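You operate a simulated robot arm through the tools that you are given. There is no shell and no other tool. Be economical: measure what you need, move in short steps, check, and stop when the job is done.

Carry out the task below with a simulated robot arm. There is one attempt and no reset: what you move stays moved.

TASK
Put the coir scouring pad and the teal bowl in the orange basin.

It is judged by the outcome, as a careful person would: the job done as asked, and still so three seconds after it is handed in. It fails if anything else is knocked over, pushed out of place, dropped, spilled or broken.

THE ROBOT
A 7-joint arm with a two-finger parallel gripper, fixed in place. Base frame: the origin is at the foot of the arm, x ahead of it, y to its left, z up; the work surface is at about z = 0. Lengths are in mm, angles in degrees, forces in N, time in s.
With the tool pointing down near the work surface it reaches from about 240 to 620 mm from the base axis. Its first joint turns from -66.0 to 66.0 degrees. Payload 2.6 kg.
Tool frame: the origin (TCP) lies between the finger pads and is the grasp point; the fingertips stand 30 mm ahead of it; z points along the fingers, y is the line along which they close. The gripper opens to 94 mm. The fingers are 28 mm wide and 10 mm thick; the gripper's body (50 by 96 mm) begins 55 mm behind the TCP.
Orientation is that of the tool frame in the base frame, as a unit quaternion [x, y, z, w]. With the fingers straight down and closing along the base's y, the tool's x points along the base's -x, its y along +y and its z along -z.

THE INTERFACE
- The arm moves only by the tool step_arm. Its argument "series" is a list of rows, each a list of 7 numbers: the turn, a rotation vector about the tool's x, y, z in units of 6 degrees (1.0 is 6 degrees), then the shift along the tool's x, y, z in units of 30 mm (1.0 is 30 mm), then the opening, from 0 (shut) to 1 (fully open). In form: [[rx, ry, rz, dx, dy, dz, grip], ...]. A call has 1 to 12 rows; each row shifts and turns the commanded pose from where the row before left it, along the tool's axes as they then stand. A call with a number of a shift or a turn outside -1 to 1 is refused whole. A row lasts 0.2 s, in which the tool goes at most 50 mm and 8.6 degrees; a call with a longer step from one row to the next is refused whole, and so is a gripper value outside its range. A pose out of reach is approached as far as the arm can. The call stops where the force on the tool passes 40 N (or 10 N more than at its start, if that is more) or the arm is blocked; 0.2 s more then pass. The fingers move at their own pace (about 72 mm/s each) and stop on an object; they squeeze with about 33 N. The grip force told is the motor's: it shows also when the fingers shut on nothing. Time passes only in rows, and 0.2 s behind the last, so rows that do not move let the fingers close. It gives the time, the measured TCP pose, the force on the tool (base axes), the opening and the grip force at its end, in the units of the frame above (readings bear some noise).
- Cameras (640 x 400 px; columns grow to the right, rows downward): "scene" is fixed at [8.8, 415.4, 570.2]; the picture's right is [-0.94, -0.33, 0.00], its down [-0.17, 0.47, -0.87] and it looks along [0.29, -0.82, -0.49] (base axes); focal length 337 px, centre (320, 200). "wrist" rides on the gripper at [-37, 0, -58] in the tool frame; the picture's right is [0.00, -1.00, 0.00], its down [0.97, 0.00, -0.24] and it looks along [0.24, 0.00, 0.97] (tool axes); focal length 218 px, centre (320, 200).
- capture(camera): a new picture of that camera. No time passes.
- probe_pixels(camera, pixels): for up to 12 pixels [column, row] of the newest picture of that camera ("zoom" is the newest enlarged one), the place [x, y, z] in the base frame of the surface seen there, good to about 2 mm. No time passes.
- enlarge(camera, box): a new picture of the part [left, top, right, bottom] of that camera's present view, enlarged. No time passes.
- finish_job(): hands the job in; it is judged then, once.

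Work in short steps. Measure before you move; look again where a grasp or a placing could have gone wrong, and mend it. You have 60 turns and 20 pictures in all, the two below and enlarged ones among them. Open the gripper and draw the arm clear of the work before you hand the job in, unless the task says otherwise; then end with one line.

The tools are called after "Emit:" as name(argument=value, ...) on one line, values as JSON. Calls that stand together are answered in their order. step_arm: Moves the arm, as the interface text tells. Its arguments: {"type":"object","properties":{"series":{"type":"array"}},"required":["series"]} The other tools are called the same way: capture (camera) takes a picture; probe_pixels (camera, pixels) gives the place of the surface under pixels of a picture; enlarge (camera, box) takes an enlarged picture of a part of a camera's view; finish_job () hands the job in.

At the start:

```text
time_s: 0.0
eef_pos: [401.0, -77.0, 294.8]
orientation: [0.0, 1.0, 0.0, 0.0]
wrist_force: [0.2, -0.4, 0.9]
finger_gap: 94.0
finger_force: 0.0
```

scene: 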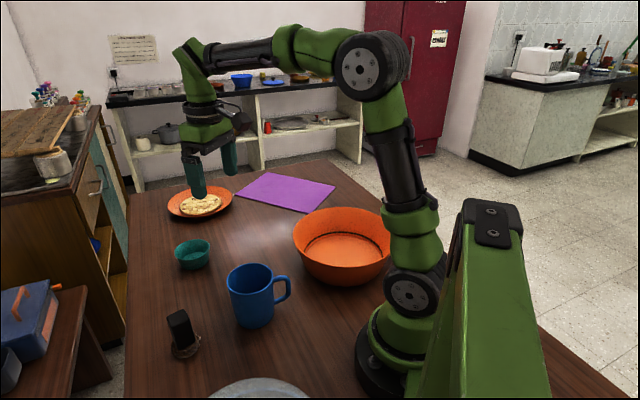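
wrist: 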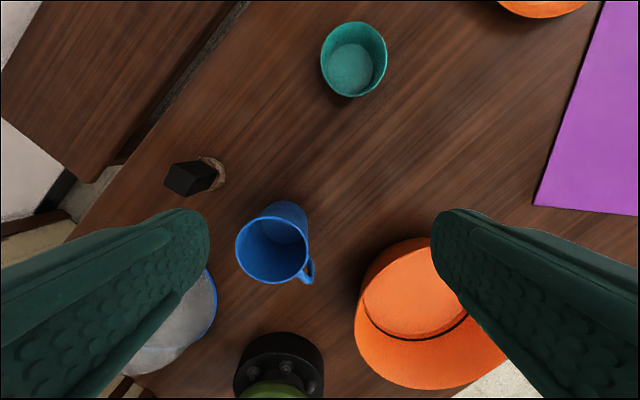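

I'll look closely at the bowl, the black/brown item near (182,335), and the item on the plate at (200,204).

Emit:
enlarge(camera="scene", box=[130, 290, 250, 365])

Emit:
enlarge(camera="scene", box=[150, 170, 260, 280])

Emit:
probe_pixels(camera="scene", pixels=[[178, 314], [182, 335], [184, 352], [200, 205], [192, 245], [177, 250], [208, 243], [193, 268], [340, 245], [295, 235], [388, 235], [340, 211]])

Emit:
probe_pixels(camera="wrist", pixels=[[353, 22], [353, 96], [321, 58], [387, 58], [352, 72], [187, 178], [208, 175], [220, 175], [415, 300], [360, 310], [420, 240], [430, 388]])

```text
5.33 times, centred on (190, 328) of scene
```

zoom: 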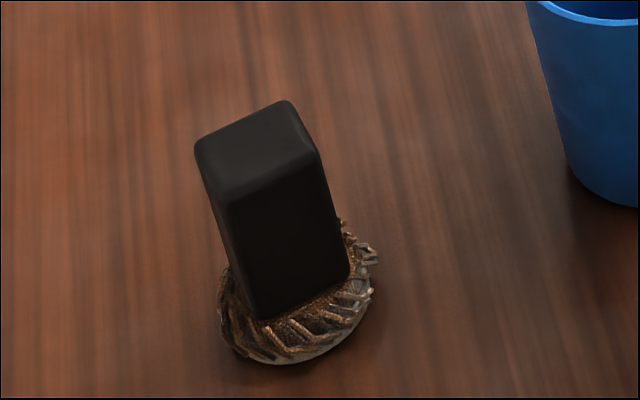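

```text
3.64 times, centred on (205, 225) of scene
```

zoom: 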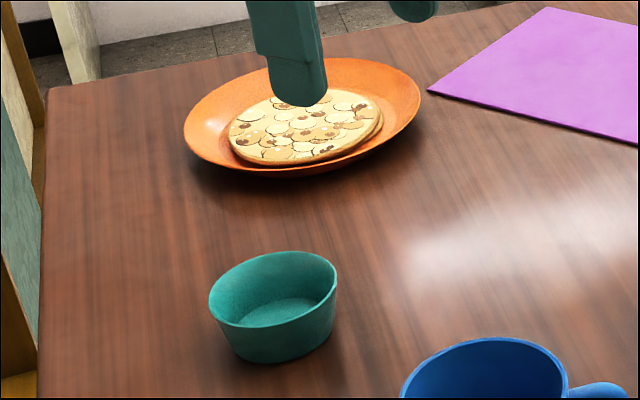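

```text
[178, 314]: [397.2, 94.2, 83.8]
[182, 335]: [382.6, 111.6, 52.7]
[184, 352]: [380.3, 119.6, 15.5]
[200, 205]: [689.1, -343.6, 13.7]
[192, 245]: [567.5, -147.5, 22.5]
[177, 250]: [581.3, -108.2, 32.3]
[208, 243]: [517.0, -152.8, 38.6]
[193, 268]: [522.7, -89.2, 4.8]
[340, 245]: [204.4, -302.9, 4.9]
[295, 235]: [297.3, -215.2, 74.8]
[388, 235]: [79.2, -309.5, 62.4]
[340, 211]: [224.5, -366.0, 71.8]
```

```text
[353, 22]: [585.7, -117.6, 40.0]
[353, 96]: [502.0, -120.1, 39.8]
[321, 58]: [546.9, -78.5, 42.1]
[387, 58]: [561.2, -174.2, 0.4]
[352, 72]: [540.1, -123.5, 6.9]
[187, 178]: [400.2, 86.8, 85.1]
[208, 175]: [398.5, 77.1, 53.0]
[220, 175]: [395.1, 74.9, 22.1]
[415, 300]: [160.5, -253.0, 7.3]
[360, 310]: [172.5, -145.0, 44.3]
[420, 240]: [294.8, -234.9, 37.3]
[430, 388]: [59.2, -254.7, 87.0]
```

The coir pad (z≈0–22) lies under a black block (top z≈85), which must be set aside first. I move above it for a look.

Emit:
step_arm(series=[[0, 0, 0, 0, 1, 0, 1], [0, 0, 0, 0, 1, 0, 1], [0, 0, 0, 0, 1, 0, 1], [0, 0, 0, 0, 1, 0, 1], [0, 0, 0, 0, 1, 0, 1], [0, 0, 0, 0, 0.6, 0, 1], [0, 0, 0, 0, 0, 0, 1]])

Emit:
enlarge(camera="wrist", box=[220, 130, 420, 255])

```text
time_s: 1.6
eef_pos: [399.9, 91.5, 295.5]
orientation: [0.0, 1.0, 0.0, 0.0]
wrist_force: [0.1, 0.4, 0.8]
finger_gap: 94.3
finger_force: 0.0
```

```text
3.20 times, centred on (320, 192) of wrist
```

zoom: 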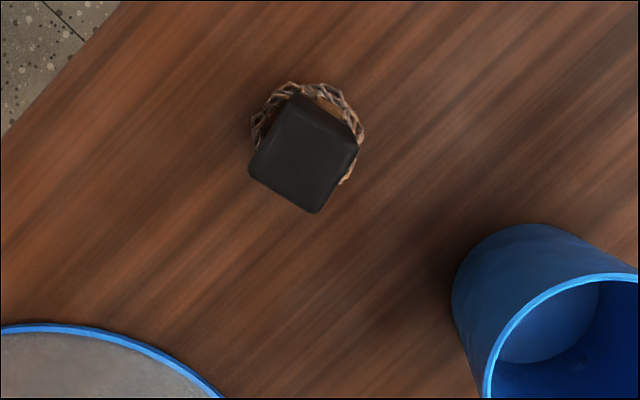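

The block's top is at zoom (303,150), rotated. I probe its corners and the pad edges.

Emit:
probe_pixels(camera="zoom", pixels=[[303, 155], [296, 103], [353, 150], [312, 209], [252, 172], [292, 84], [255, 125], [360, 130], [346, 180], [340, 95], [326, 132]])

```text
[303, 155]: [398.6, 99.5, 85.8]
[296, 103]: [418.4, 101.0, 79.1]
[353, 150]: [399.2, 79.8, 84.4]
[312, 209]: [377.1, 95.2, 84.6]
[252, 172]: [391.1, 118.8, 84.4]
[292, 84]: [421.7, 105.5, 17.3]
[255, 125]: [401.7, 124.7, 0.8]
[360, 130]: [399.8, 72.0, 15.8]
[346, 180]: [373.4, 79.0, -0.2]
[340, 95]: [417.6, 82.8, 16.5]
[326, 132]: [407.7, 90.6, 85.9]
```

Block top ≈28 mm square, centred (396,99.5), sides at about 58°. I align, turn +32° about tool z, and descend to just above it.

Emit:
step_arm(series=[[0, 0, 0, 0.14, 0.267, 0, 1], [0, 0, 0.89, 0, 0, 1, 1], [0, 0, 0.89, 0, 0, 1, 1], [0, 0, 0.89, 0, 0, 1, 1], [0, 0, 0.89, 0, 0, 1, 1], [0, 0, 0.89, 0, 0, 1, 1], [0, 0, 0.89, 0, 0, 0.5, 1], [0, 0, 0, 0, 0, 0, 1]])

Emit:
capture(camera="wrist")

```text
time_s: 3.4
eef_pos: [397.5, 99.0, 129.7]
orientation: [0.277, 0.961, 0.0, 0.0]
wrist_force: [-0.1, -0.6, 0.1]
finger_gap: 94.0
finger_force: 0.0
```

```text
14 pictures are left
```

wrist: 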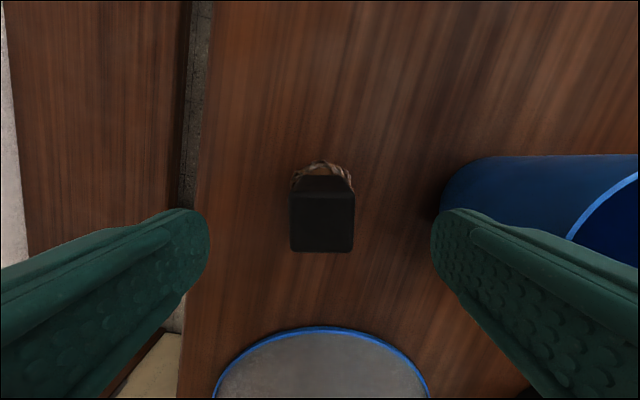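

Aligned with the block (322,215). I check the mug's clearance from the right finger and the free space for setting the block down.

Emit:
probe_pixels(camera="wrist", pixels=[[322, 215], [292, 245], [352, 245], [445, 200], [480, 160], [322, 328], [400, 80], [320, 80], [205, 100], [565, 235]])

```text
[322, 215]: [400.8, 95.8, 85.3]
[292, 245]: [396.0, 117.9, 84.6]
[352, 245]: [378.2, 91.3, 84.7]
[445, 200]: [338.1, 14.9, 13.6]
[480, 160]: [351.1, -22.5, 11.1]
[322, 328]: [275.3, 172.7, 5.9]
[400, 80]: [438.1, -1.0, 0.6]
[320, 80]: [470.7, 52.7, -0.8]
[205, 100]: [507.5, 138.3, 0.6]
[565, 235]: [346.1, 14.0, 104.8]
```

Clear of the mug by about 40 mm. Descend to TCP z≈64 and close on the block.

Emit:
step_arm(series=[[0, 0, 0, 0, 0, 1, 1], [0, 0, 0, 0, 0, 1, 1], [0, 0, 0, 0, 0, 0.2, 1], [0, 0, 0, 0, 0, 0, 0.6], [0, 0, 0, 0, 0, 0, 0.3], [0, 0, 0, 0, 0, 0, 0.1], [0, 0, 0, 0, 0, 0, 0.1], [0, 0, 0, 0, 0, 0, 0.1]])

```text
time_s: 5.2
eef_pos: [398.1, 97.6, 64.0]
orientation: [0.276, 0.961, 0.0, 0.0]
wrist_force: [-0.4, -0.1, 0.5]
finger_gap: 37.9
finger_force: 33.3
```

Gripped at 37.9 mm. Lift 45 mm and look at whether the pad stays behind.

Emit:
step_arm(series=[[0, 0, 0, 0, 0, -0.4, 0.1], [0, 0, 0, 0, 0, -0.5, 0.1], [0, 0, 0, 0, 0, -0.6, 0.1], [0, 0, 0, 0, 0, 0, 0.1]])

Emit:
enlarge(camera="scene", box=[100, 215, 260, 365])

```text
time_s: 6.2
eef_pos: [398.0, 99.8, 111.0]
orientation: [0.276, 0.961, 0.0, 0.0]
wrist_force: [0.2, 0.0, -0.6]
finger_gap: 37.4
finger_force: 32.8
```

```text
2.67 times, centred on (180, 290) of scene
```

zoom: 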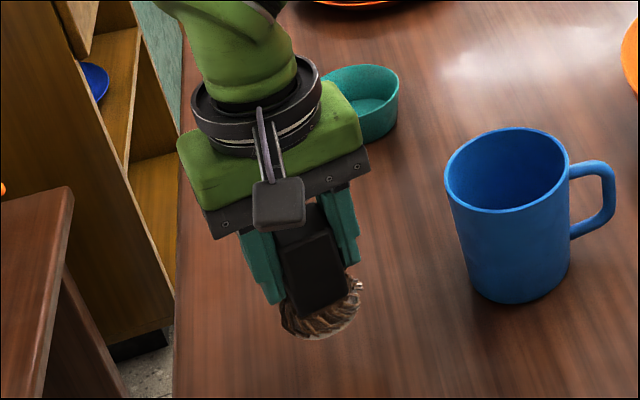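

The coir ring appears right under the raised block; I probe its height.

Emit:
probe_pixels(camera="zoom", pixels=[[320, 330], [350, 315], [292, 322], [318, 280], [320, 345], [335, 310]])

Emit:
capture(camera="wrist")

```text
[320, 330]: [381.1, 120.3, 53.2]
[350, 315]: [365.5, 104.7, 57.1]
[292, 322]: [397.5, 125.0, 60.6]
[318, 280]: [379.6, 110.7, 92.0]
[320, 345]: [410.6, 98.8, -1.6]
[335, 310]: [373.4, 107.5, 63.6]
```

```text
12 pictures are left
```

wrist: 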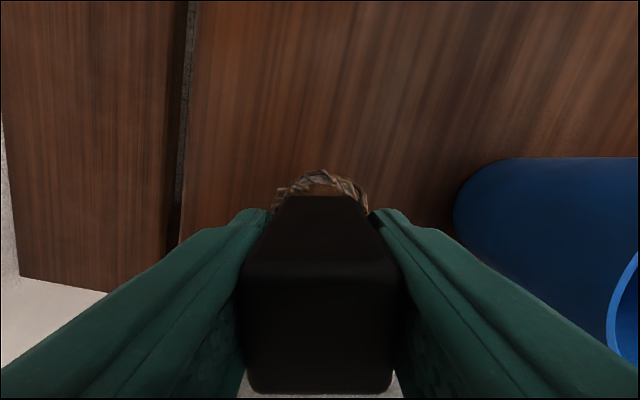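

The coir came up with the block (z≈50–60): the block is its handle, so I carry it whole. First I measure the basin.

Emit:
probe_pixels(camera="scene", pixels=[[293, 234], [300, 220], [318, 210], [340, 207], [365, 208], [345, 262], [310, 250], [308, 243], [325, 236], [345, 233], [370, 238], [380, 250]])

Emit:
step_arm(series=[[0, 0, 0, 0, 0, -1, 0.1], [0, 0, 0, 0, 0, -1, 0.1], [0, 0, 0, 0, 0, -1, 0.1], [0, 0, 0, 0, 0, 0, 0.1]])

```text
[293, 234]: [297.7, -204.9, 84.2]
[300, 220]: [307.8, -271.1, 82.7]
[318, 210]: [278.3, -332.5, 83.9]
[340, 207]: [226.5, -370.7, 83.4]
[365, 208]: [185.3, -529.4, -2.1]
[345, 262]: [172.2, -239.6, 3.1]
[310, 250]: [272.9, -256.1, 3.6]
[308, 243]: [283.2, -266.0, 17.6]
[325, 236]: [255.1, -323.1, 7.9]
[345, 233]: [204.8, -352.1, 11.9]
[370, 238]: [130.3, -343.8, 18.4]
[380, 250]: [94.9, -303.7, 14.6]
```

```text
time_s: 7.2
eef_pos: [394.9, 98.1, 200.6]
orientation: [0.275, 0.961, 0.0, 0.0]
wrist_force: [-0.5, -0.5, -0.6]
finger_gap: 37.7
finger_force: 32.9
```

Basin: centre (187,-256), rim radius 121, floor radius ~85 at z≈4, rim z 84. I carry the pad at z≈200 to the spot (214,-292), leaving the near side for the bowl.

Emit:
step_arm(series=[[0, 0, 0, -0.125, -1, -0.1, 0.1], [0, 0, 0, -0.125, -1, -0.1, 0.1], [0, 0, 0, -0.125, -1, -0.1, 0.1], [0, 0, 0, -0.125, -1, 0, 0.1], [0, 0, 0, -0.125, -1, 0, 0.1], [0, 0, 0, -0.125, -1, 0, 0.1], [0, 0, 0, -0.125, -1, 0, 0.1], [0, 0, 0, -0.125, -1, 0, 0.1], [0, 0, 0, -0.125, -1, 0, 0.1], [0, 0, 0, -0.125, -1, 0, 0.1], [0, 0, 0, -0.125, -1, 0, 0.1], [0, 0, 0, -0.125, -1, 0, 0.1]])

Emit:
step_arm(series=[[0, 0, 0, -0.1, -1, 0, 0.1], [0, 0, 0, -0.1, -1, 0, 0.1], [0, 0, 0, -0.07, -0.2, 0, 0.1], [0, 0, 0, 0, 0, 0, 0.1], [0, 0, 0, 0, 0, 0, 0.1]])

Emit:
capture(camera="scene")

```text
time_s: 9.8
eef_pos: [247.0, -230.5, 208.3]
orientation: [0.276, 0.961, 0.0, 0.0]
wrist_force: [0.2, -0.6, -0.5]
finger_gap: 37.7
finger_force: 32.5
```

```text
time_s: 11.0
eef_pos: [217.4, -289.7, 206.7]
orientation: [0.276, 0.961, 0.0, -0.001]
wrist_force: [0.2, 0.5, -0.7]
finger_gap: 37.8
finger_force: 33.3
```

```text
11 pictures are left
```

scene: 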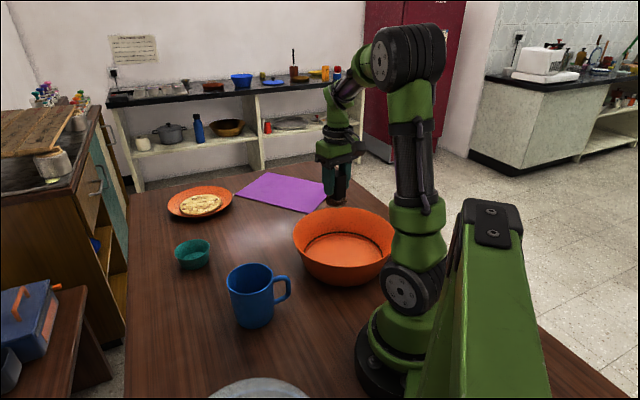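

The pad is over the basin. Lower to ~6 mm above the floor, then gently to contact.

Emit:
step_arm(series=[[0, 0, 0, 0, 0, 1, 0.1], [0, 0, 0, 0, 0, 1, 0.1], [0, 0, 0, 0, 0, 1, 0.1], [0, 0, 0, 0, 0, 0.8, 0.1], [0, 0, 0, 0, 0, 0.4, 0.1], [0, 0, 0, 0, 0, 0.2, 0.1], [0, 0, 0, 0, 0, 0, 0.1]])

```text
time_s: 12.6
eef_pos: [216.4, -290.5, 76.0]
orientation: [0.276, 0.961, 0.001, 0.0]
wrist_force: [-0.7, -0.2, -1.6]
finger_gap: 37.7
finger_force: 33.1
```

Emit:
step_arm(series=[[0, 0, 0, 0, 0, 0.1, 0.1], [0, 0, 0, 0, 0, 0.1, 0.1], [0, 0, 0, 0, 0, 0, 0.1]])

Emit:
enlarge(camera="scene", box=[270, 150, 410, 300])

```text
time_s: 13.4
eef_pos: [215.9, -290.3, 69.4]
orientation: [0.277, 0.961, 0.0, -0.001]
wrist_force: [0.5, -0.7, -1.0]
finger_gap: 37.9
finger_force: 32.7
```

```text
2.67 times, centred on (340, 225) of scene
```

zoom: 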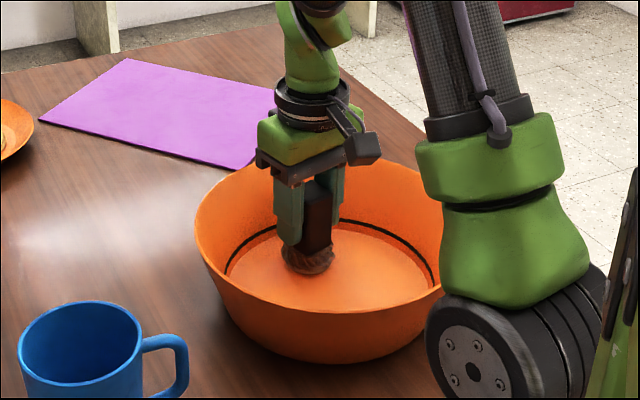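

Pad is just above the floor; a touch lower, then release with partial opening and rise.

Emit:
step_arm(series=[[0, 0, 0, 0, 0, 0.05, 0.1], [0, 0, 0, 0, 0, 0.02, 0.1], [0, 0, 0, 0, 0, 0, 0.5], [0, 0, 0, 0, 0, 0, 0.6], [0, 0, 0, 0, 0, 0, 0.6], [0, 0, 0, 0, 0, -0.5, 0.6], [0, 0, 0, 0, 0, -1, 0.6], [0, 0, 0, 0, 0, -1, 0.6], [0, 0, 0, 0, 0, -1, 0.6], [0, 0, 0, 0, 0, -1, 0.6]])

Emit:
enlarge(camera="scene", box=[270, 150, 410, 300])

```text
time_s: 15.6
eef_pos: [215.9, -291.3, 203.2]
orientation: [0.277, 0.961, 0.0, 0.0]
wrist_force: [-0.6, 0.2, 0.0]
finger_gap: 56.3
finger_force: 0.1
```

```text
2.67 times, centred on (340, 225) of scene
```

zoom: 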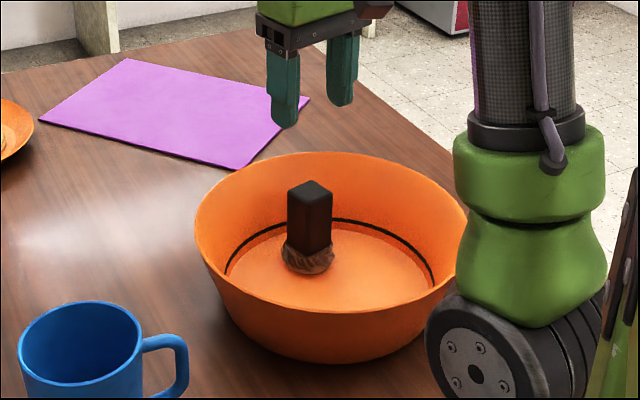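

The pad stands well inside the basin. Now over to the bowl at z≈200 with a partial opening, aiming over its rim.

Emit:
step_arm(series=[[0, 0, 0, -0.52, 0.99, 0, 0.5], [0, 0, 0, -0.52, 0.99, 0, 0.5], [0, 0, 0, -0.52, 0.99, 0, 0.5], [0, 0, 0, -0.52, 0.99, 0, 0.5], [0, 0, 0, -0.52, 0.99, 0, 0.5], [0, 0, 0, -0.52, 0.99, 0, 0.5], [0, 0, 0, -0.52, 0.99, 0, 0.5], [0, 0, 0, -0.52, 0.99, 0, 0.5], [0, 0, 0, -0.52, 0.99, 0, 0.5], [0, 0, 0, -0.52, 0.99, 0, 0.5], [0, 0, 0, -0.52, 0.99, 0, 0.5], [0, 0, 0, -0.51, 0.99, 0, 0.5]])

Emit:
step_arm(series=[[0, 0, 0, 0, 0, 1, 0.5], [0, 0, 0, 0, 0, 0.8, 0.5], [0, 0, 0, 0, 0, 0, 0.5]])

Emit:
capture(camera="wrist")

```text
time_s: 18.2
eef_pos: [564.0, -87.1, 204.4]
orientation: [0.276, 0.961, 0.001, -0.001]
wrist_force: [0.3, 0.3, -0.2]
finger_gap: 47.1
finger_force: 0.0
```

```text
time_s: 19.0
eef_pos: [565.8, -88.6, 150.8]
orientation: [0.275, 0.961, 0.0, 0.001]
wrist_force: [0.1, 0.7, -0.2]
finger_gap: 47.1
finger_force: 0.0
```

```text
8 pictures are left
```

wrist: 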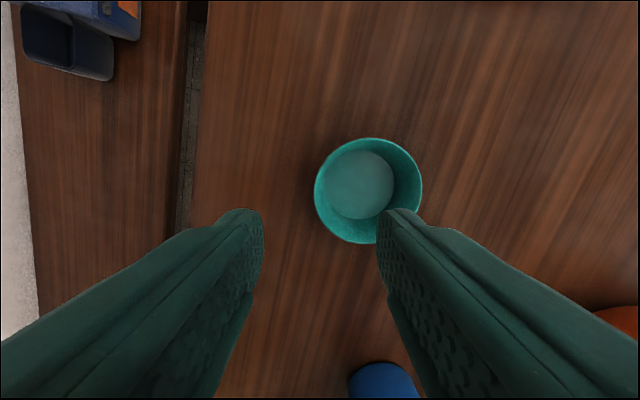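

The bowl's rim spans columns 315–421, rows 139–243; I probe rim points and the inner floor.

Emit:
probe_pixels(camera="wrist", pixels=[[317, 192], [330, 155], [370, 140], [408, 158], [420, 190], [350, 241], [328, 225], [358, 185], [330, 190], [322, 190]])

```text
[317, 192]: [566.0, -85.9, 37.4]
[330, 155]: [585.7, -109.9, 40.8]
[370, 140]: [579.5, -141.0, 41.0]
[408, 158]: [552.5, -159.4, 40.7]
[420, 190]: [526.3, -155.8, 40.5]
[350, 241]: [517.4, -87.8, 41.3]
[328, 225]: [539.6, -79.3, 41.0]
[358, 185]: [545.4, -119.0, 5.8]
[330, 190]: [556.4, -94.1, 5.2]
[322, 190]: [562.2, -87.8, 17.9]
```

Bowl centre ≈(546,-119.5), rim radius 41, walls sloped, so a symmetric outside grip is steadier (94 vs 82 mm). I centre over it with the gripper fully open and go down to tips just above the rim.

Emit:
step_arm(series=[[0, 0, 0, 0.01, -0.7, 0, 1], [0, 0, 0, 0, -0.52, 0, 1], [0, 0, 0, 0, 0, 1, 1], [0, 0, 0, 0, 0, 1, 1], [0, 0, 0, 0, 0, 0.1, 1], [0, 0, 0, 0, 0, 0, 1]])

Emit:
capture(camera="wrist")

```text
time_s: 20.4
eef_pos: [545.6, -119.7, 86.5]
orientation: [0.276, 0.961, 0.0, 0.0]
wrist_force: [0.0, 0.5, 0.5]
finger_gap: 94.1
finger_force: 0.1
```

```text
7 pictures are left
```

wrist: 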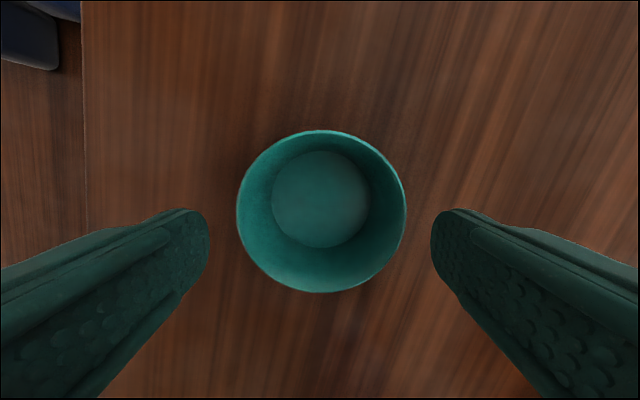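

Bowl centred at column 321 between the fingers. Descend to z≈42 and close.

Emit:
step_arm(series=[[0, 0, 0, 0, 0, 0.6, 1], [0, 0, 0, 0, 0, 0.6, 1], [0, 0, 0, 0, 0, 0.28, 1], [0, 0, 0, 0, 0, 0, 1], [0, 0, 0, 0, 0, 0, 0.8], [0, 0, 0, 0, 0, 0, 0.7], [0, 0, 0, 0, 0, 0, 0.7], [0, 0, 0, 0, 0, 0, 0.7]])

```text
time_s: 22.2
eef_pos: [545.0, -118.7, 43.2]
orientation: [0.276, 0.961, 0.0, 0.0]
wrist_force: [0.4, 1.3, 0.4]
finger_gap: 85.2
finger_force: 33.1
```

Gripped at 85 mm. Lift gently and check.

Emit:
step_arm(series=[[0, 0, 0, 0, 0, -0.3, 0.7], [0, 0, 0, 0, 0, -0.5, 0.7], [0, 0, 0, 0, 0, -0.8, 0.7], [0, 0, 0, 0, 0, -1, 0.7], [0, 0, 0, 0, 0, -1, 0.7], [0, 0, 0, 0, 0, -1, 0.7], [0, 0, 0, 0, 0, -0.8, 0.7], [0, 0, 0, 0, 0, 0, 0.7]])

Emit:
capture(camera="wrist")

```text
time_s: 24.0
eef_pos: [543.1, -118.9, 203.5]
orientation: [0.276, 0.961, 0.001, 0.0]
wrist_force: [1.4, 0.5, -0.3]
finger_gap: 85.1
finger_force: 33.0
```

```text
6 pictures are left
```

wrist: 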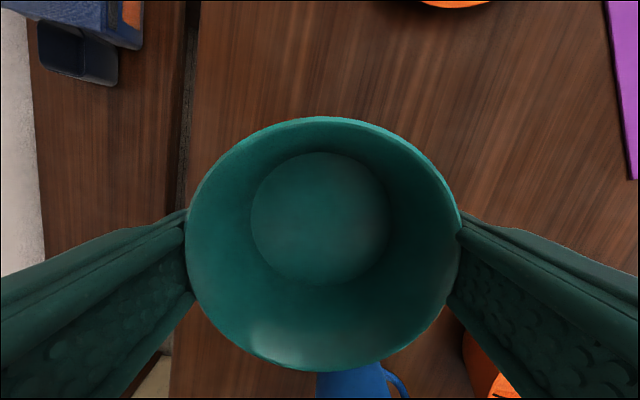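

The bowl hangs level in the grip. Carry it over the near side of the basin (163,-222), then turn +22°.

Emit:
step_arm(series=[[0, 0, 0, 0.743, -0.802, 0, 0.7], [0, 0, 0, 0.743, -0.802, 0, 0.7], [0, 0, 0, 0.743, -0.802, 0, 0.7], [0, 0, 0, 0.743, -0.802, 0, 0.7], [0, 0, 0, 0.743, -0.802, 0, 0.7], [0, 0, 0, 0.743, -0.802, 0, 0.7], [0, 0, 0, 0.743, -0.802, 0, 0.7], [0, 0, 0, 0.743, -0.802, 0, 0.7], [0, 0, 0, 0.743, -0.802, 0, 0.7], [0, 0, 0, 0.743, -0.802, 0, 0.7], [0, 0, 0, 0.743, -0.802, 0, 0.7], [0, 0, 0, 0.743, -0.802, 0, 0.7]])

Emit:
step_arm(series=[[0, 0, 0.92, 0, 0, 0, 0.7], [0, 0, 0.92, 0, 0, 0, 0.7], [0, 0, 0.92, 0, 0, 0, 0.7], [0, 0, 0.92, 0, 0, 0, 0.7], [0, 0, 0, 0, 0, 0, 0.7]])

Emit:
capture(camera="scene")

Emit:
capture(camera="wrist")

```text
time_s: 26.6
eef_pos: [162.2, -221.2, 204.4]
orientation: [0.276, 0.961, 0.0, -0.001]
wrist_force: [0.4, 0.6, -0.5]
finger_gap: 81.2
finger_force: 32.8
```

```text
time_s: 27.8
eef_pos: [163.9, -221.4, 203.5]
orientation: [0.455, 0.89, 0.0, 0.0]
wrist_force: [-0.6, 0.5, -1.7]
finger_gap: 80.8
finger_force: 32.8
```

```text
5 pictures are left
```

scene: 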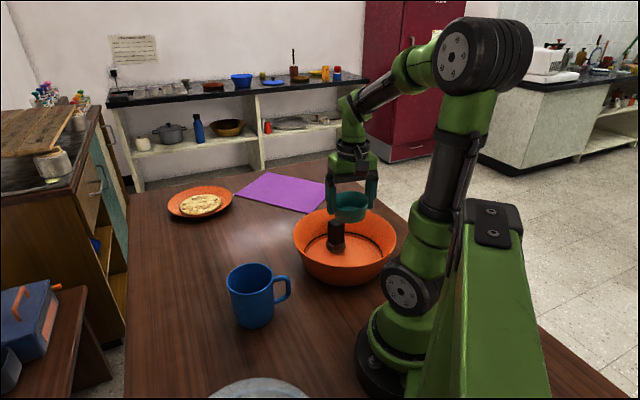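

```text
4 pictures are left
```

wrist: 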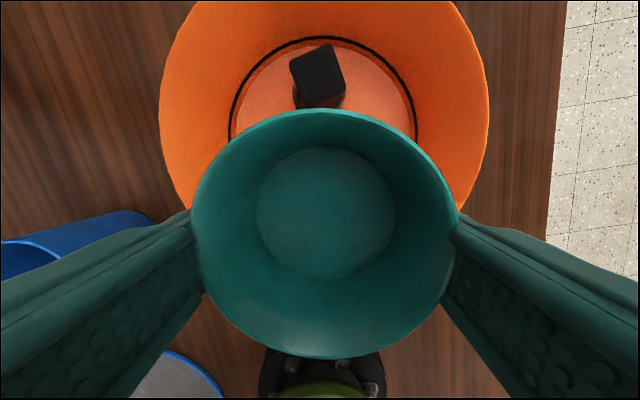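

The bowl crept slightly forward in the grip (gap 81). I check its rim height and position before lowering.

Emit:
probe_pixels(camera="wrist", pixels=[[323, 112], [325, 355], [196, 215], [453, 215], [325, 210], [318, 70], [322, 95]])

Emit:
probe_pixels(camera="scene", pixels=[[352, 221], [350, 206], [338, 212], [334, 222]])

```text
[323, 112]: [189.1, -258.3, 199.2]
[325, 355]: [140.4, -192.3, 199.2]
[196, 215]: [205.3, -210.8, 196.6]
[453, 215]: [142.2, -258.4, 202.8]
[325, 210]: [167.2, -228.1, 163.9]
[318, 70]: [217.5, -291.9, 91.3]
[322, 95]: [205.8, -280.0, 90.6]
```

```text
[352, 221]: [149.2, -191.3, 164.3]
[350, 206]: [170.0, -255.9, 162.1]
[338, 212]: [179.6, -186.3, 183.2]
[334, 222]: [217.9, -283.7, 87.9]
```

Bowl is level, centred (165,-225), bottom about 44 mm below TCP; clearance to the pad handle ≈27 mm. Lower it.

Emit:
step_arm(series=[[0, 0, 0, 0, 0, 0.8, 0.7], [0, 0, 0, 0, 0, 0.9, 0.7], [0, 0, 0, 0, 0, 0.9, 0.7], [0, 0, 0, 0, 0, 0.9, 0.7], [0, 0, 0, 0, 0, 0.7, 0.7], [0, 0, 0, 0, 0, 0.5, 0.7], [0, 0, 0, 0, 0, 0.15, 0.7], [0, 0, 0, 0, 0, 0, 0.7]])

```text
time_s: 29.6
eef_pos: [162.4, -222.1, 57.7]
orientation: [0.455, 0.89, 0.0, 0.001]
wrist_force: [0.2, -0.3, -1.4]
finger_gap: 80.8
finger_force: 32.8
```

Emit:
step_arm(series=[[0, 0, 0, 0, 0, 0.1, 0.7], [0, 0, 0, 0, 0, 0.08, 0.7], [0, 0, 0, 0, 0, 0.06, 0.7], [0, 0, 0, 0, 0, 0, 0.7]])

Emit:
capture(camera="wrist")

```text
time_s: 30.6
eef_pos: [164.2, -223.1, 51.8]
orientation: [0.455, 0.89, -0.001, 0.001]
wrist_force: [-6.7, -0.3, 17.6]
finger_gap: 80.7
finger_force: 32.9
```

```text
3 pictures are left
```

wrist: 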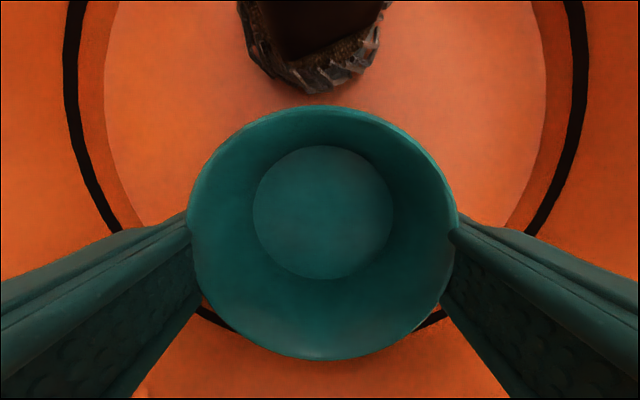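

Contact at z≈52 with a sideways part, so the bowl may touch the floor's fillet; I probe the floor edge near it.

Emit:
probe_pixels(camera="wrist", pixels=[[200, 100], [108, 150], [95, 150], [72, 120], [225, 320], [435, 320], [150, 385], [320, 90], [322, 112], [322, 356], [470, 100]])

```text
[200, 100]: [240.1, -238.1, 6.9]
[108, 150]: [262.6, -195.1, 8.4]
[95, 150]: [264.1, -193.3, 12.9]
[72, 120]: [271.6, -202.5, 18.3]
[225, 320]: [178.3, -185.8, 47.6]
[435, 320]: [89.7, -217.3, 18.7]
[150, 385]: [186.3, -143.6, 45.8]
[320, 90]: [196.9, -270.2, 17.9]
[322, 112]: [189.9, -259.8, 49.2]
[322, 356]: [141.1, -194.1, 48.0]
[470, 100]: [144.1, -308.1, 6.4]
```

Rim at z≈49 over a floor at ≈7 matches the bowl's 41 mm height: it is seated. Ease up a millimetre, release and withdraw.

Emit:
step_arm(series=[[0, 0, 0, 0, 0, -0.04, 0.7], [0, 0, 0, 0, 0, 0, 0.9], [0, 0, 0, 0, 0, 0, 1], [0, 0, 0, 0, 0, 0, 1], [0, 0, 0, 0, 0, -0.4, 1], [0, 0, 0, 0, 0, -0.8, 1], [0, 0, 0, 0, 0, -1, 1], [0, 0, 0, 0, 0, -1, 1], [0, 0, 0, 0, 0, -1, 1], [0, 0, 0, 0, 0, -1, 1], [0, 0, 0, 0, 0, 0, 1]])

Emit:
capture(camera="wrist")

```text
time_s: 33.0
eef_pos: [163.7, -224.0, 208.4]
orientation: [0.455, 0.891, -0.001, 0.0]
wrist_force: [0.3, 0.3, 0.3]
finger_gap: 94.1
finger_force: 0.1
```

```text
2 pictures are left
```

wrist: 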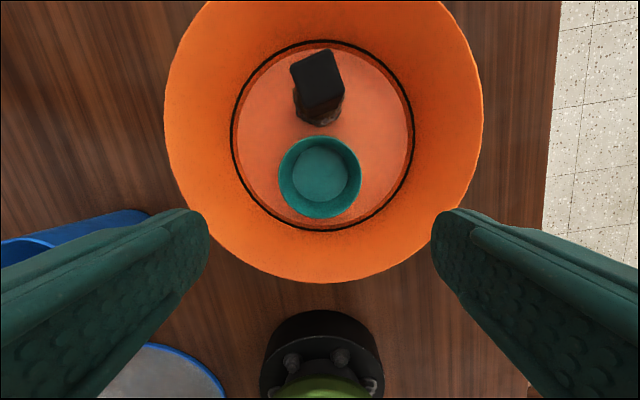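

Both items sit in the basin. I draw the arm clear, back toward open table, and take a last look.

Emit:
step_arm(series=[[0, 0, 0, 0, 0.5, -1, 1], [0, 0, 0, -0.6, 0.8, -1, 1], [0, 0, 0, -0.6, 0.8, 0, 1], [0, 0, 0, -0.6, 0.8, 0, 1], [0, 0, 0, -0.6, 0.8, 0, 1], [0, 0, 0, -0.6, 0.8, 0, 1], [0, 0, 0, -0.6, 0.8, 0, 1], [0, 0, 0, 0, 0.5, 0, 1], [0, 0, 0, 0, 0, 0, 1]])

Emit:
capture(camera="scene")

```text
time_s: 35.0
eef_pos: [368.1, -207.8, 268.5]
orientation: [0.455, 0.891, 0.0, 0.0]
wrist_force: [-0.6, 0.5, 0.3]
finger_gap: 94.0
finger_force: 0.0
```

```text
1 pictures are left
```

scene: 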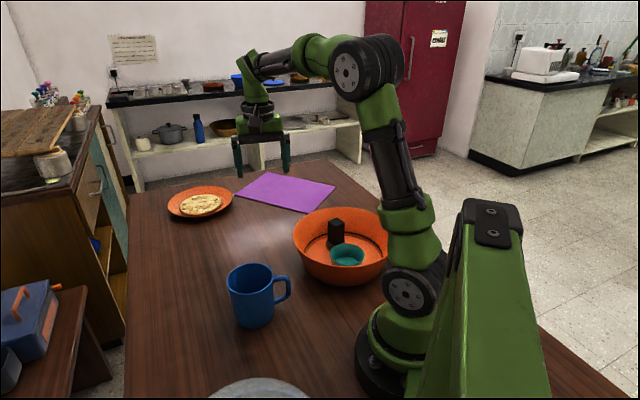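

Pad and bowl are in the basin, everything else is undisturbed, and the arm is clear; I hand in.

Emit:
finish_job()

```text
The job is handed in.
```

The coir scouring pad (with the black block that lifted with it as its handle) and the teal bowl are both upright in the orange basin; in the last picture nothing else had moved, and the arm is clear with the gripper open.
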